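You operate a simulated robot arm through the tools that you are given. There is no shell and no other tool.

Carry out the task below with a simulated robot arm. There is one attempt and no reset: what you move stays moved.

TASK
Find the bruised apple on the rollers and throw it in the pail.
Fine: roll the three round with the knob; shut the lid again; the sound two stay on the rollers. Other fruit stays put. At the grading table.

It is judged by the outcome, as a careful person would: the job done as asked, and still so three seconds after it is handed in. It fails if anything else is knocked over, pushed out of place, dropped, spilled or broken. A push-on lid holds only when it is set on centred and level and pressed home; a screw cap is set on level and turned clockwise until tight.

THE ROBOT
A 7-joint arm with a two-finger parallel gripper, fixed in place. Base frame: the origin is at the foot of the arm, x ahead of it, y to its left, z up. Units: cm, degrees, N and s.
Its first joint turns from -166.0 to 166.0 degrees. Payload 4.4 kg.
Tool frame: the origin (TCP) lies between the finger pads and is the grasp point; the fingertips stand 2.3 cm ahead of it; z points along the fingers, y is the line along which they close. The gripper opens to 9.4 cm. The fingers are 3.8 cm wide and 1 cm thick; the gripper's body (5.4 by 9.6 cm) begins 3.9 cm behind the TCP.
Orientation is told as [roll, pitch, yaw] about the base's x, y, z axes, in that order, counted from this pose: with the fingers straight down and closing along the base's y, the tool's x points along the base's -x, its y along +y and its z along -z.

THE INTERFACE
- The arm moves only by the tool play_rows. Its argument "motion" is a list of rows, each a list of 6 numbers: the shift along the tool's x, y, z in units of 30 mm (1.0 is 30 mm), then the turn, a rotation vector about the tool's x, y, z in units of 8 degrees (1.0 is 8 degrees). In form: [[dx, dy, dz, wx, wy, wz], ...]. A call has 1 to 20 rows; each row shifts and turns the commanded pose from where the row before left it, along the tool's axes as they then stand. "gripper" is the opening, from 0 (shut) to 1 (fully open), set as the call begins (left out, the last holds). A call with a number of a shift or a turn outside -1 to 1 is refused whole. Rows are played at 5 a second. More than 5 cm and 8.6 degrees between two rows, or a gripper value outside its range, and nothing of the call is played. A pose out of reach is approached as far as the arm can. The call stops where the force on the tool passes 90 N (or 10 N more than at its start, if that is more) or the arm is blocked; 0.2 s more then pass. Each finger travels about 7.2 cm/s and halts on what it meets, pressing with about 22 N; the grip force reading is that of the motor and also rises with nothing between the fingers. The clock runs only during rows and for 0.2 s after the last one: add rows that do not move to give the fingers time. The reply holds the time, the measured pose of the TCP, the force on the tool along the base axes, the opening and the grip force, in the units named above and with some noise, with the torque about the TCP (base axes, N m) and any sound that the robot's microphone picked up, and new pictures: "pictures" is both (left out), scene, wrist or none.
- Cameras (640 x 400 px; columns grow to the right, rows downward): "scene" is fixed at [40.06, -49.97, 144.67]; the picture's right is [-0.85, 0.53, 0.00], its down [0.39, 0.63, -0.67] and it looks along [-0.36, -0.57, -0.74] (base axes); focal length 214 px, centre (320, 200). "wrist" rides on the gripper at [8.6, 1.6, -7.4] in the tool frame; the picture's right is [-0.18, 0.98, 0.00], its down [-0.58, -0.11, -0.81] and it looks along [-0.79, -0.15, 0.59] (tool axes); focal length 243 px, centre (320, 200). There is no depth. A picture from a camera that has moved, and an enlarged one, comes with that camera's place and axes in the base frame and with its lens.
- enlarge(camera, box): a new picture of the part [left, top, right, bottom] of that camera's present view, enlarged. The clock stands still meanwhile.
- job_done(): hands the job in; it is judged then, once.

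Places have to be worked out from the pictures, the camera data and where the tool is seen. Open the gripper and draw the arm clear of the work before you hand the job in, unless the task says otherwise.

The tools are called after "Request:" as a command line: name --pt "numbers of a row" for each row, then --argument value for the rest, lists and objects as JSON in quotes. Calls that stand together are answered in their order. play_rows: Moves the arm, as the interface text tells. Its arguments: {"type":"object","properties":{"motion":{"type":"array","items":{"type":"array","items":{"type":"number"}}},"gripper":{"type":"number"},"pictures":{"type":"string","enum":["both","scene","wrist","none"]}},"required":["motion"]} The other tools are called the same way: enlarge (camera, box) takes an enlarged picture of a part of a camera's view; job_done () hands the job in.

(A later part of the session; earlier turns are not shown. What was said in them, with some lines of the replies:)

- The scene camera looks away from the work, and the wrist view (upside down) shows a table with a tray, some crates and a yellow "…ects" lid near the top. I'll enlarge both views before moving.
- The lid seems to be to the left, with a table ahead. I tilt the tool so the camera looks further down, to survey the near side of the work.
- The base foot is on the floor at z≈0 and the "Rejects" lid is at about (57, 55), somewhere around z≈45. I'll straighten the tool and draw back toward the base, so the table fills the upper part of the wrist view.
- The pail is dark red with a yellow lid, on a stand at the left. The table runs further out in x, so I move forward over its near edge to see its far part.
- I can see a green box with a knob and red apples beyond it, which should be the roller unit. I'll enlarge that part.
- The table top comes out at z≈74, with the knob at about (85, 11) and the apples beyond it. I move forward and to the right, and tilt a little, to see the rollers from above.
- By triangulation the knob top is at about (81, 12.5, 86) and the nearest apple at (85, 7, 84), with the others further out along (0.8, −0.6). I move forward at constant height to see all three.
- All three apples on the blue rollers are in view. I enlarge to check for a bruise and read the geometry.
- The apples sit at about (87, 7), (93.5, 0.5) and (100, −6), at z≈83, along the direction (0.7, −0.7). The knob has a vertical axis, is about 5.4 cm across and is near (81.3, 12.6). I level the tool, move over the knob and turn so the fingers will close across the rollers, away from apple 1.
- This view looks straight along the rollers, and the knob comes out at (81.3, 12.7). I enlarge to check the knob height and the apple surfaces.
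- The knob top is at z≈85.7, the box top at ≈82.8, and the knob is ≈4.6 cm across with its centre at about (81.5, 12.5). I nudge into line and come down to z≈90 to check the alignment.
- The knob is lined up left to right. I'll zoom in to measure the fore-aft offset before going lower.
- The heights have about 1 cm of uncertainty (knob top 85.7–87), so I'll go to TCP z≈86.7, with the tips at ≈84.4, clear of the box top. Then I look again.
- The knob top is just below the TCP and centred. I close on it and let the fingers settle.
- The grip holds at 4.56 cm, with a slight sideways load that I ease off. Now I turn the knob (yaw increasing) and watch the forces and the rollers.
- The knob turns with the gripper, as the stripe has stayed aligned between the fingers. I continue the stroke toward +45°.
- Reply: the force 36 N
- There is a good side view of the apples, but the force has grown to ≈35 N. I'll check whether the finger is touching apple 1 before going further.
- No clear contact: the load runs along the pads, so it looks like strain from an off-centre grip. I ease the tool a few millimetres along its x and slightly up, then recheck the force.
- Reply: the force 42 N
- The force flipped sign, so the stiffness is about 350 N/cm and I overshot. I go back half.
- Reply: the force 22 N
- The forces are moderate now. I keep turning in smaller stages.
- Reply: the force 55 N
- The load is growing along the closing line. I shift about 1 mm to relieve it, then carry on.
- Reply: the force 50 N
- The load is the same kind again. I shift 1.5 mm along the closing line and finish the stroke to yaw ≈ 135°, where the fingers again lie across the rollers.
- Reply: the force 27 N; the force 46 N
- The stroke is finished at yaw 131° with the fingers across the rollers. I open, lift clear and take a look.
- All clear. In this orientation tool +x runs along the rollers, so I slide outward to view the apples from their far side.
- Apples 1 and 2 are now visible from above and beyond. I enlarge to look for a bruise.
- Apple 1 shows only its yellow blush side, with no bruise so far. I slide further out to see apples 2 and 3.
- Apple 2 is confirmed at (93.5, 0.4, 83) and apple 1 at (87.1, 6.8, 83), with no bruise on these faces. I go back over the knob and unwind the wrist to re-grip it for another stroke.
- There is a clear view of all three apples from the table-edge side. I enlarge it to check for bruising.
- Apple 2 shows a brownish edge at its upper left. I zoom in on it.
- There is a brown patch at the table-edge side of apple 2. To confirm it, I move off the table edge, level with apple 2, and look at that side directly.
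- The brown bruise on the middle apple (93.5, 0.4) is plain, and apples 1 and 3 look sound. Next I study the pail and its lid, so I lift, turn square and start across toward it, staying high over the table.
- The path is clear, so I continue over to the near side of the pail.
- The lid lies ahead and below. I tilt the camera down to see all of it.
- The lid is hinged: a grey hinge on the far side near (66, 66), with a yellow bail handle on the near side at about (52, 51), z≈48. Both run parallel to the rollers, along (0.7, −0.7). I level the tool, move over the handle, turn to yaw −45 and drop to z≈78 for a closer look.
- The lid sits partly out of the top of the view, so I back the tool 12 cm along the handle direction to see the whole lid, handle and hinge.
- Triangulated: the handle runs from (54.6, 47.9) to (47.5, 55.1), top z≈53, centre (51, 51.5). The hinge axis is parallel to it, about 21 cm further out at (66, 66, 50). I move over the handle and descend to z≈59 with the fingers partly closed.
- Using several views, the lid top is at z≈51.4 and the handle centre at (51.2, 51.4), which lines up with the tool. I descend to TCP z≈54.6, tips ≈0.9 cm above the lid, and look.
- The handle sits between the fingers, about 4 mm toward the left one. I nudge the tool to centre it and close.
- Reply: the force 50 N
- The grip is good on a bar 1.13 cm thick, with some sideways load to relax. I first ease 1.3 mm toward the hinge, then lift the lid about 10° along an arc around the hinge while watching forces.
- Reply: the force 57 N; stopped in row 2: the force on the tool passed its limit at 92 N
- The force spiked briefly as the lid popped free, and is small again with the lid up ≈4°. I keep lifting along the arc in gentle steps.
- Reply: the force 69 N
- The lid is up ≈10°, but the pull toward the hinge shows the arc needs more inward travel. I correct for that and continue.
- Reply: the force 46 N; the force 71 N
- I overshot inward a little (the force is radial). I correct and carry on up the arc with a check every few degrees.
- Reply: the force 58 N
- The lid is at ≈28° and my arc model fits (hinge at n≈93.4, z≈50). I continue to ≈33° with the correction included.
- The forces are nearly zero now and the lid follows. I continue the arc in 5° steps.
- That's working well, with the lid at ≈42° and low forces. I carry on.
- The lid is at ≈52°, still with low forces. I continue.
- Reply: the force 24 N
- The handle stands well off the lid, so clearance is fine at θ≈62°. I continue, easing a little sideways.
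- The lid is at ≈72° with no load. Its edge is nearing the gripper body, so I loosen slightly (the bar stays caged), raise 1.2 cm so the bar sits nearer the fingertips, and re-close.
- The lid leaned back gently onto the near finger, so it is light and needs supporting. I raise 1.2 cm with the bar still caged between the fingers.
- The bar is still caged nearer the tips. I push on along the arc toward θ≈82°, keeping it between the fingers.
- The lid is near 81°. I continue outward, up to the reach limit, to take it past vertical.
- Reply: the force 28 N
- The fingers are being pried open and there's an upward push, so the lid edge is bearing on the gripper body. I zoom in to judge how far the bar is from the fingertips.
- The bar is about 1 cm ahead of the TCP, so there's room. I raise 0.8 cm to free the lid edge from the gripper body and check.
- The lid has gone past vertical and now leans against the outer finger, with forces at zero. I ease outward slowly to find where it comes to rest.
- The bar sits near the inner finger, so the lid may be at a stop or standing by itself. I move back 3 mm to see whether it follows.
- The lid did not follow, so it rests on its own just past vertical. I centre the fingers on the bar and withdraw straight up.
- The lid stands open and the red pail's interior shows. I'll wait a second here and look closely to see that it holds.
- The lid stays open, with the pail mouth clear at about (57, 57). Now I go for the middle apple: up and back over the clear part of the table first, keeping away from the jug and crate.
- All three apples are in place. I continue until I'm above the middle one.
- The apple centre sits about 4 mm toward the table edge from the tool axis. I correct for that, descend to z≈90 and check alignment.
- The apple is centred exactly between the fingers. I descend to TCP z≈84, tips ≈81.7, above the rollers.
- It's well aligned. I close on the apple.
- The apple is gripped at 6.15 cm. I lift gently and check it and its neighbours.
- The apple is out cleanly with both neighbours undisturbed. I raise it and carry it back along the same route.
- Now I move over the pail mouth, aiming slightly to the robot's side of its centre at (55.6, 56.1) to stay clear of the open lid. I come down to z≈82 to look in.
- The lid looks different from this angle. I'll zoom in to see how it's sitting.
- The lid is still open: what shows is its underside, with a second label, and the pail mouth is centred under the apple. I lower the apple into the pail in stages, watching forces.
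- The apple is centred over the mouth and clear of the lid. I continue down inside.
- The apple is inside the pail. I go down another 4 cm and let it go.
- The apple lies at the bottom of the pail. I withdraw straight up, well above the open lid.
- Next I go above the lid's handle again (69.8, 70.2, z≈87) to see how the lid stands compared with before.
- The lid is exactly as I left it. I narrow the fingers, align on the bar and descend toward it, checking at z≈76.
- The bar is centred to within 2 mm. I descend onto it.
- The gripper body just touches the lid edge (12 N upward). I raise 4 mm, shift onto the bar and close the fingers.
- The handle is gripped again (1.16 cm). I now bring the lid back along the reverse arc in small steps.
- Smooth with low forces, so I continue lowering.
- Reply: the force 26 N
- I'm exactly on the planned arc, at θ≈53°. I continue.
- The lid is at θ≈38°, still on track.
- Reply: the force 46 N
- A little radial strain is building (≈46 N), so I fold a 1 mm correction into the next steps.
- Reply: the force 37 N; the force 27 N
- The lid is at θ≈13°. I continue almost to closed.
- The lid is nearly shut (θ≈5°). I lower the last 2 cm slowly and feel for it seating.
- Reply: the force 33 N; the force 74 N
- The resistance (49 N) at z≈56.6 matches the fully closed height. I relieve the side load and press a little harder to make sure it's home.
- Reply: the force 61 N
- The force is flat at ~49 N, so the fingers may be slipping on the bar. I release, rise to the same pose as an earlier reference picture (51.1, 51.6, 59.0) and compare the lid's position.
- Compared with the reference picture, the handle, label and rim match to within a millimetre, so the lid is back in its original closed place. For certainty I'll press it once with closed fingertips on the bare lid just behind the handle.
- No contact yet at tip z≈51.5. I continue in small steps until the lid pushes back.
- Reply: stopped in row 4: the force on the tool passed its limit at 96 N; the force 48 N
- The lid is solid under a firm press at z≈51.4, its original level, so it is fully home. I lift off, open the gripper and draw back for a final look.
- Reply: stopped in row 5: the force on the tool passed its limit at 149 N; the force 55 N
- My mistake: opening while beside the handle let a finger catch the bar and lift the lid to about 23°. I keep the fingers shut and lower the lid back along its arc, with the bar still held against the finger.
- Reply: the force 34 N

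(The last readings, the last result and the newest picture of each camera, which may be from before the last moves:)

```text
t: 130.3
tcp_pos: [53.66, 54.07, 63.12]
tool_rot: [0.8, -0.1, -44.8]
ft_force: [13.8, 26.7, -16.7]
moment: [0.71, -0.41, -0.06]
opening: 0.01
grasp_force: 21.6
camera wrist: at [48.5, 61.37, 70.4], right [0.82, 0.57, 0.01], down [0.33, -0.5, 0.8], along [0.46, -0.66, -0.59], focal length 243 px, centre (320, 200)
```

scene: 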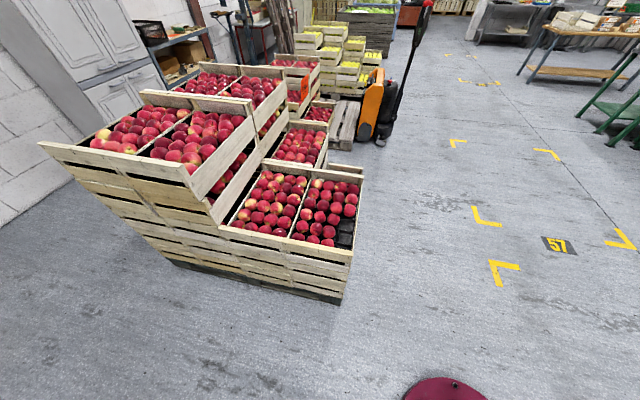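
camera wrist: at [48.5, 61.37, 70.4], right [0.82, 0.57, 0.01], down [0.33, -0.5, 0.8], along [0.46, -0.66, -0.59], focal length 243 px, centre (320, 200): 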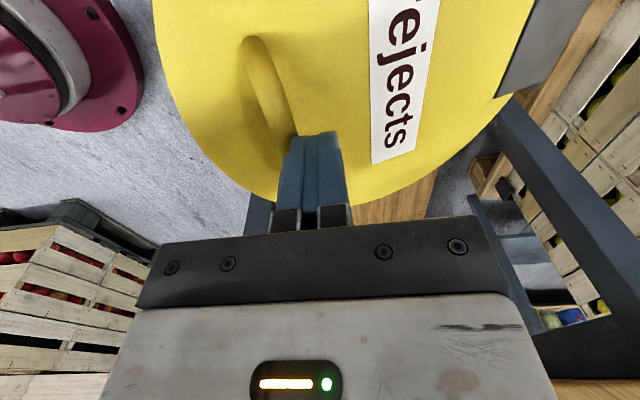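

The lid follows down under control. I keep going along the arc.

Request:
play_rows --pt "0 -0.155 0.275 0 0 0" --pt "0 -0.15 0.278 0 0 0" --pt "0 0 0 0 0 0" --gripper 0 --pictures "none"

Request:
play_rows --pt "0 -0.13 0.29 0 0 0" --pt "0 -0.125 0.29 0 0 0" --pt "0 0 0 0 0 0" --pictures "wrist"

```text
t: 131.1
tcp_pos: [52.9, 53.56, 61.4]
tool_rot: [0.9, 0.0, -44.9]
ft_force: [28.6, 33.3, -21.7]
moment: [0.91, -0.76, 0.14]
opening: 0.02
grasp_force: 22.0
```

```text
t: 131.9
tcp_pos: [52.38, 52.71, 59.62]
tool_rot: [0.6, 0.0, -44.9]
ft_force: [-0.9, 1.1, -0.1]
moment: [0.01, -0.01, 0.0]
opening: 0.01
grasp_force: 21.7
camera wrist: at [47.17, 60.1, 66.97], right [0.82, 0.57, 0.01], down [0.33, -0.49, 0.81], along [0.46, -0.66, -0.59], focal length 243 px, centre (320, 200)
```

wrist: 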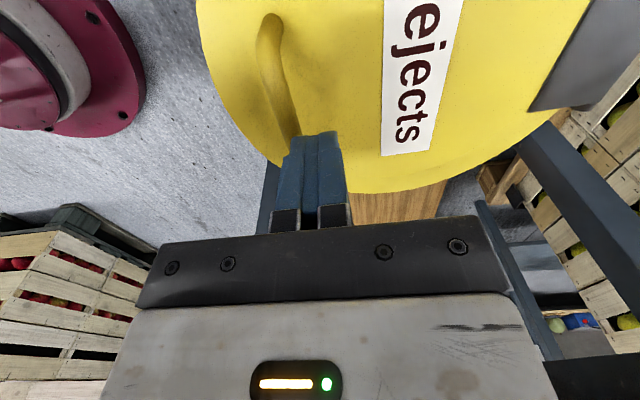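

Contact is gone and the lid has settled. With the fingers kept shut I rise straight up and then check the lid.

Request:
play_rows --pt "0 0.2 -0.4 0 0 0" --pt "0 0.2 -0.6 0 0 0" --pt "0 0 -0.8 0 0 0" --pt "0 0 -0.8 0 0 0" --pt "0 0 -0.8 0 0 0" --pt "0 0 -0.8 0 0 0" --pt "0 0 -0.8 0 0 0" --pt "0 0 0 0 0 0" --gripper 0 --pictures "wrist"

```text
t: 133.7
tcp_pos: [53.08, 53.5, 74.66]
tool_rot: [0.8, 0.0, -44.9]
ft_force: [-0.6, 0.3, 0.8]
moment: [0.0, -0.01, -0.01]
opening: 0.0
grasp_force: 21.8
camera wrist: at [47.94, 60.83, 82.04], right [0.82, 0.57, 0.01], down [0.33, -0.5, 0.8], along [0.46, -0.66, -0.59], focal length 243 px, centre (320, 200)
```

wrist: 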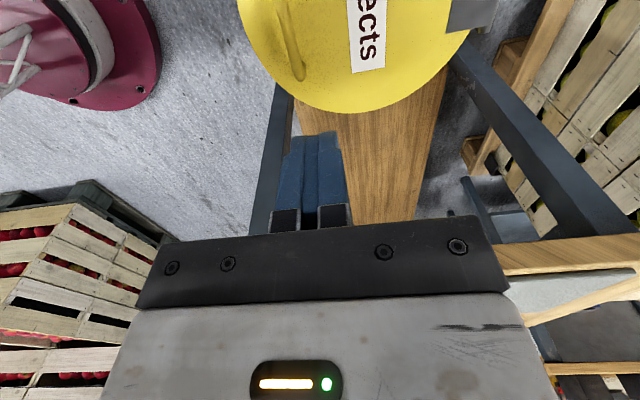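

The gripper is clear. I return to the earlier reference viewpoint (42.15, 60.55, 78.2) to compare the lid and pail with the starting pictures.

Request:
play_rows --pt "0.848 -0.183 -0.239 0.07 -0.07 0" --pt "0.848 -0.183 -0.239 0 0 0" --pt "0.848 -0.183 -0.239 0 0 0" --pt "0.848 -0.183 -0.239 0 0 0" --pt "0.848 -0.183 -0.239 0 0 0" --pt "0 0 0 0 0 0" --gripper 1 --pictures "wrist"

Request:
enlarge --camera "wrist" --box '[210, 0, 500, 180]'

```text
t: 135.1
tcp_pos: [41.94, 60.68, 77.97]
tool_rot: [0.2, -0.6, -44.7]
ft_force: [0.2, -0.3, 0.7]
moment: [0.0, 0.02, 0.01]
opening: 9.42
grasp_force: 0.1
camera wrist: at [36.92, 68.09, 85.27], right [0.82, 0.57, 0.01], down [0.33, -0.48, 0.81], along [0.46, -0.67, -0.58], focal length 243 px, centre (320, 200)
```

wrist: 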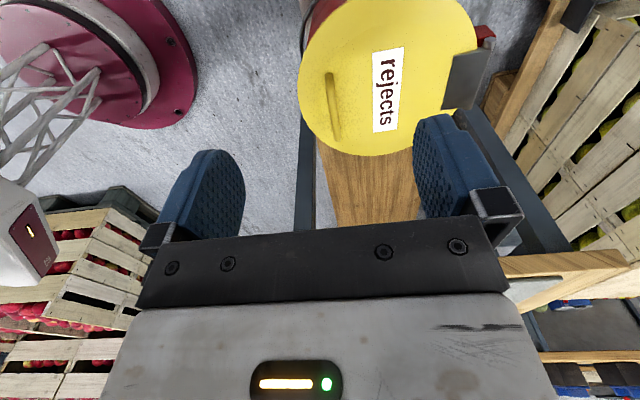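

```text
2.21 times, centred on (355, 90) of wrist
camera zoom: at [36.92, 68.09, 85.27], right [0.82, 0.57, 0.01], down [0.33, -0.48, 0.81], along [0.46, -0.67, -0.58], focal length 535 px, centre (243, 443)
```

zoom: 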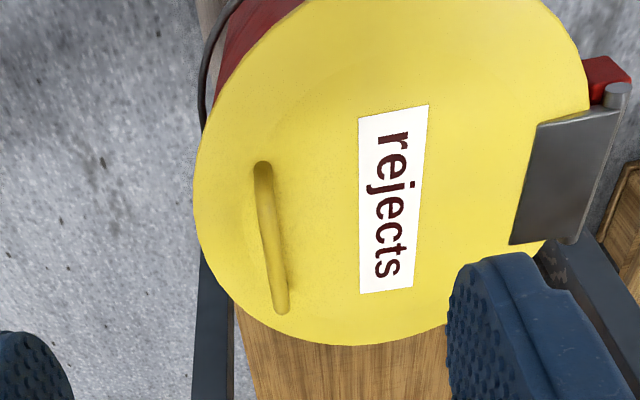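

The view matches the start to within a few pixels, but since the lid dropped the last bit I press it home once more. This time I'll keep the fingers shut until well clear.

Request:
play_rows --pt "-0.86 0.277 0 0.025 0.075 0" --pt "-0.86 0.277 0 0 0 0" --pt "-0.86 0.277 0 0 0 0" --pt "-0.86 0.277 0 0 0 0" --pt "-0.86 0.277 0 0 0 0" --pt "0 0 0.9 0 0 0" --pt "0 0 0.9 0 0 0" --pt "0 0 0.9 0 0 0" --pt "0 0 0.9 0 0 0" --pt "0 0 0.9 0 0 0" --pt "0 0 0.9 0 0 0" --pt "0 0 0.9 0 0 0" --pt "0 0 0.8 0 0 0" --pt "0 0 0 0 0 0" --gripper 0 --pictures "wrist"

```text
t: 138.1
tcp_pos: [54.15, 54.27, 56.74]
tool_rot: [0.1, -0.1, -44.7]
ft_force: [-0.4, -0.2, -0.4]
moment: [0.01, -0.02, 0.05]
opening: 0.02
grasp_force: 21.9
camera wrist: at [49.05, 61.68, 64.19], right [0.82, 0.57, 0.0], down [0.34, -0.49, 0.81], along [0.46, -0.66, -0.59], focal length 243 px, centre (320, 200)
```

wrist: 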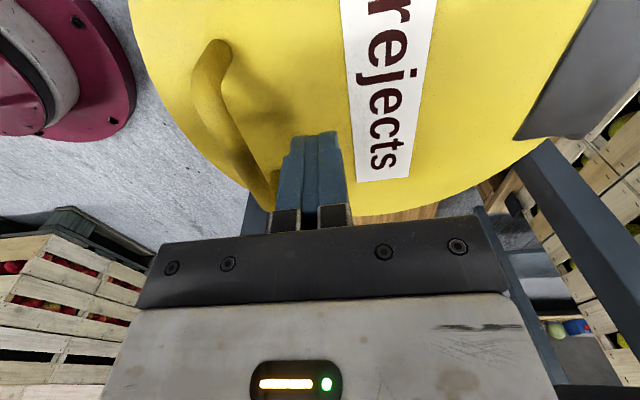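

Request:
play_rows --pt "0 0 0.3 0 0 0" --pt "0 0 0.3 0 0 0" --pt "0 0 0.25 0 0 0" --pt "0 0 0 0 0 0" --gripper 0 --pictures "none"

Request:
play_rows --pt "0 0 0.05 0 0 0" --pt "0 0 0.05 0 0 0" --pt "0 0 0 0 0 0" --pictures "none"

Request:
play_rows --pt "0 0 0.04 0 0 0" --pt "0 0 0 0 0 0" --pictures "none"

Request:
play_rows --pt "0 0 0.04 0 0 0" --pt "0 0 0 0 0 0" --pictures "none"

```text
t: 139.1
tcp_pos: [54.1, 54.48, 54.18]
tool_rot: [0.1, 0.0, -44.8]
ft_force: [0.5, 0.6, 0.3]
moment: [0.02, 0.02, -0.01]
opening: 0.01
grasp_force: 22.4
```

```text
t: 139.9
tcp_pos: [54.14, 54.5, 54.0]
tool_rot: [0.2, 0.0, -44.7]
ft_force: [0.3, 0.7, 0.3]
moment: [-0.02, 0.0, 0.03]
opening: 0.0
grasp_force: 22.4
```

```text
t: 140.5
tcp_pos: [54.13, 54.51, 53.79]
tool_rot: [0.2, -0.1, -44.8]
ft_force: [1.3, 1.1, -0.5]
moment: [0.01, -0.01, 0.02]
opening: 0.04
grasp_force: 22.2
```

```text
t: 141.1
tcp_pos: [54.24, 54.45, 53.67]
tool_rot: [0.1, 0.0, -44.8]
ft_force: [0.6, -0.1, -0.4]
moment: [-0.01, 0.0, 0.0]
opening: 0.0
grasp_force: 21.8
```

There's no contact at 53.67, so the lid is at least as low as when it was first closed. A few more small steps to feel it.

Request:
play_rows --pt "0 0 0.04 0 0 0" --pt "0 0 0 0 0 0" --pictures "none"

Request:
play_rows --pt "0 0 0.03 0 0 0" --pt "0 0 0 0 0 0" --pictures "none"

```text
t: 141.7
tcp_pos: [54.23, 54.48, 53.53]
tool_rot: [0.1, 0.0, -44.8]
ft_force: [2.6, -12.3, 20.2]
moment: [-0.55, -0.32, -0.1]
opening: 0.01
grasp_force: 22.0
```

```text
t: 142.3
tcp_pos: [54.25, 54.57, 53.66]
tool_rot: [0.2, 0.0, -44.9]
ft_force: [-2.1, -33.6, 55.2]
moment: [-1.41, -0.79, -0.49]
opening: 0.01
grasp_force: 21.6
```

The lid is stiff at 55 N and at its closed height, so it's home. I lift straight up with the fingers shut until well clear.

Request:
play_rows --pt "0 0 -0.3 0 0 0" --pt "0 0 -0.7 0 0 0" --pt "0 0 -0.9 0 0 0" --pt "0 0 -0.9 0 0 0" --pt "0 0 -0.9 0 0 0" --pt "0 0 -0.9 0 0 0" --pt "0 0 -0.9 0 0 0" --pt "0 0 -0.9 0 0 0" --pt "0 0 -0.9 0 0 0" --pt "0 0 -0.9 0 0 0" --pt "0 0 -0.9 0 0 0" --pt "0 0 -0.9 0 0 0" --pt "0 0 -0.9 0 0 0" --pt "0 0 -0.9 0 0 0" --pt "0 0 -0.9 0 0 0" --pt "0 0 -0.9 0 0 0" --pt "0 0 0 0 0 0" --gripper 0 --pictures "wrist"

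```text
t: 145.9
tcp_pos: [54.07, 54.52, 94.24]
tool_rot: [0.1, 0.0, -44.8]
ft_force: [0.4, 0.6, 0.2]
moment: [0.0, -0.04, 0.0]
opening: 0.0
grasp_force: 21.7
camera wrist: at [49.01, 61.91, 101.65], right [0.82, 0.57, 0.0], down [0.34, -0.49, 0.81], along [0.46, -0.66, -0.59], focal length 243 px, centre (320, 200)
```

wrist: 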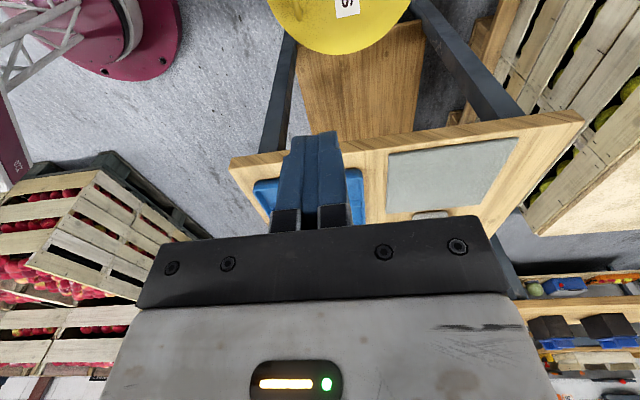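

Now I go back to the high reference pose over the near side of the pail, with the gripper open, to compare pail and lid with the original view.

Request:
play_rows --pt "0.74 -0.68 -0.83 0 0 0" --pt "0.74 -0.68 -0.83 0 0 0" --pt "0.74 -0.68 -0.83 0 0 0" --pt "0.74 -0.68 -0.83 0 0 0" --pt "0 0 0 0 0 -1" --pt "0 0 0 0 0 -1" --pt "0 0 0 0 0 -1" --pt "0 0 0 0 0 -1" --pt "0 0 0 0 0 -1" --pt "0 0 0 0 0 -0.6" --pt "0 0 0 0 1 0" --pt "0 0 0 0 1 0" --pt "0 0 0 0 1 0" --pt "0 0 0 0 0 0" --gripper 1 --pictures "wrist"

Request:
enlarge --camera "wrist" --box '[250, 60, 450, 230]'

```text
t: 148.9
tcp_pos: [42.2, 54.92, 104.44]
tool_rot: [0.0, 24.1, 0.2]
ft_force: [0.2, 0.1, 0.0]
moment: [-0.04, 0.02, 0.0]
opening: 9.41
grasp_force: 0.1
camera wrist: at [37.25, 56.63, 114.59], right [0.17, 0.98, -0.07], down [0.86, -0.11, 0.5], along [0.48, -0.15, -0.86], focal length 243 px, centre (320, 200)
```

wrist: 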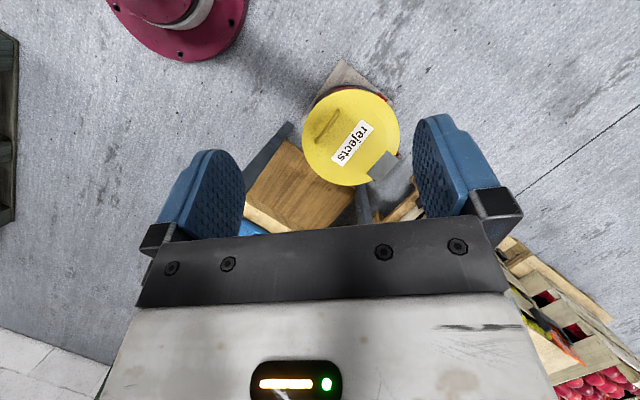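

```text
2.35 times, centred on (350, 145) of wrist
camera zoom: at [37.25, 56.63, 114.59], right [0.17, 0.98, -0.07], down [0.86, -0.11, 0.5], along [0.48, -0.15, -0.86], focal length 571 px, centre (249, 329)
```

zoom: 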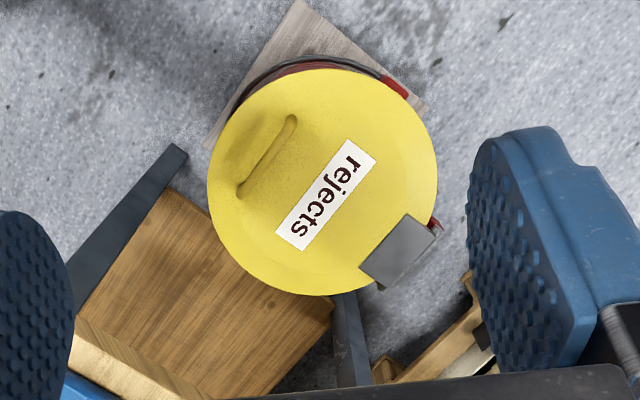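

The view matches the starting one: the pail is where it was and the lid is shut flush. The bruised apple is inside, the two sound ones are still on the rollers, the gripper is open and the arm is clear, so I hand the job in.

Request:
job_done

```text
The job is handed in.
```

The bruised apple was the middle of the three. It is now in the rejects pail with the lid shut, and I've handed the job in.

- **Finding it:** I turned the knob about half a turn. A brown bruise showed on the middle apple's side nearest the table edge. The other two looked sound from every angle I had, though I didn't roll them through a full turn.
- **The pail:** The lid is hinged at the back and I opened it by its handle. I let the apple go inside the pail, and it dropped the rest of the way to the bottom.
- **A slip with the lid:** After the first closing I opened the gripper too close to the handle. A finger caught it and lifted the lid to roughly 23°. I lowered it most of the way, it dropped the last little bit, and I pressed it home again. The last picture of the pail and lid matches the one taken before I opened it.
- **Rest of the table:** The two sound apples were still on the rollers when I carried the bruised one away, and I didn't go back there. I touched no other fruit.

The gripper is open and the arm is clear of the table and pail.
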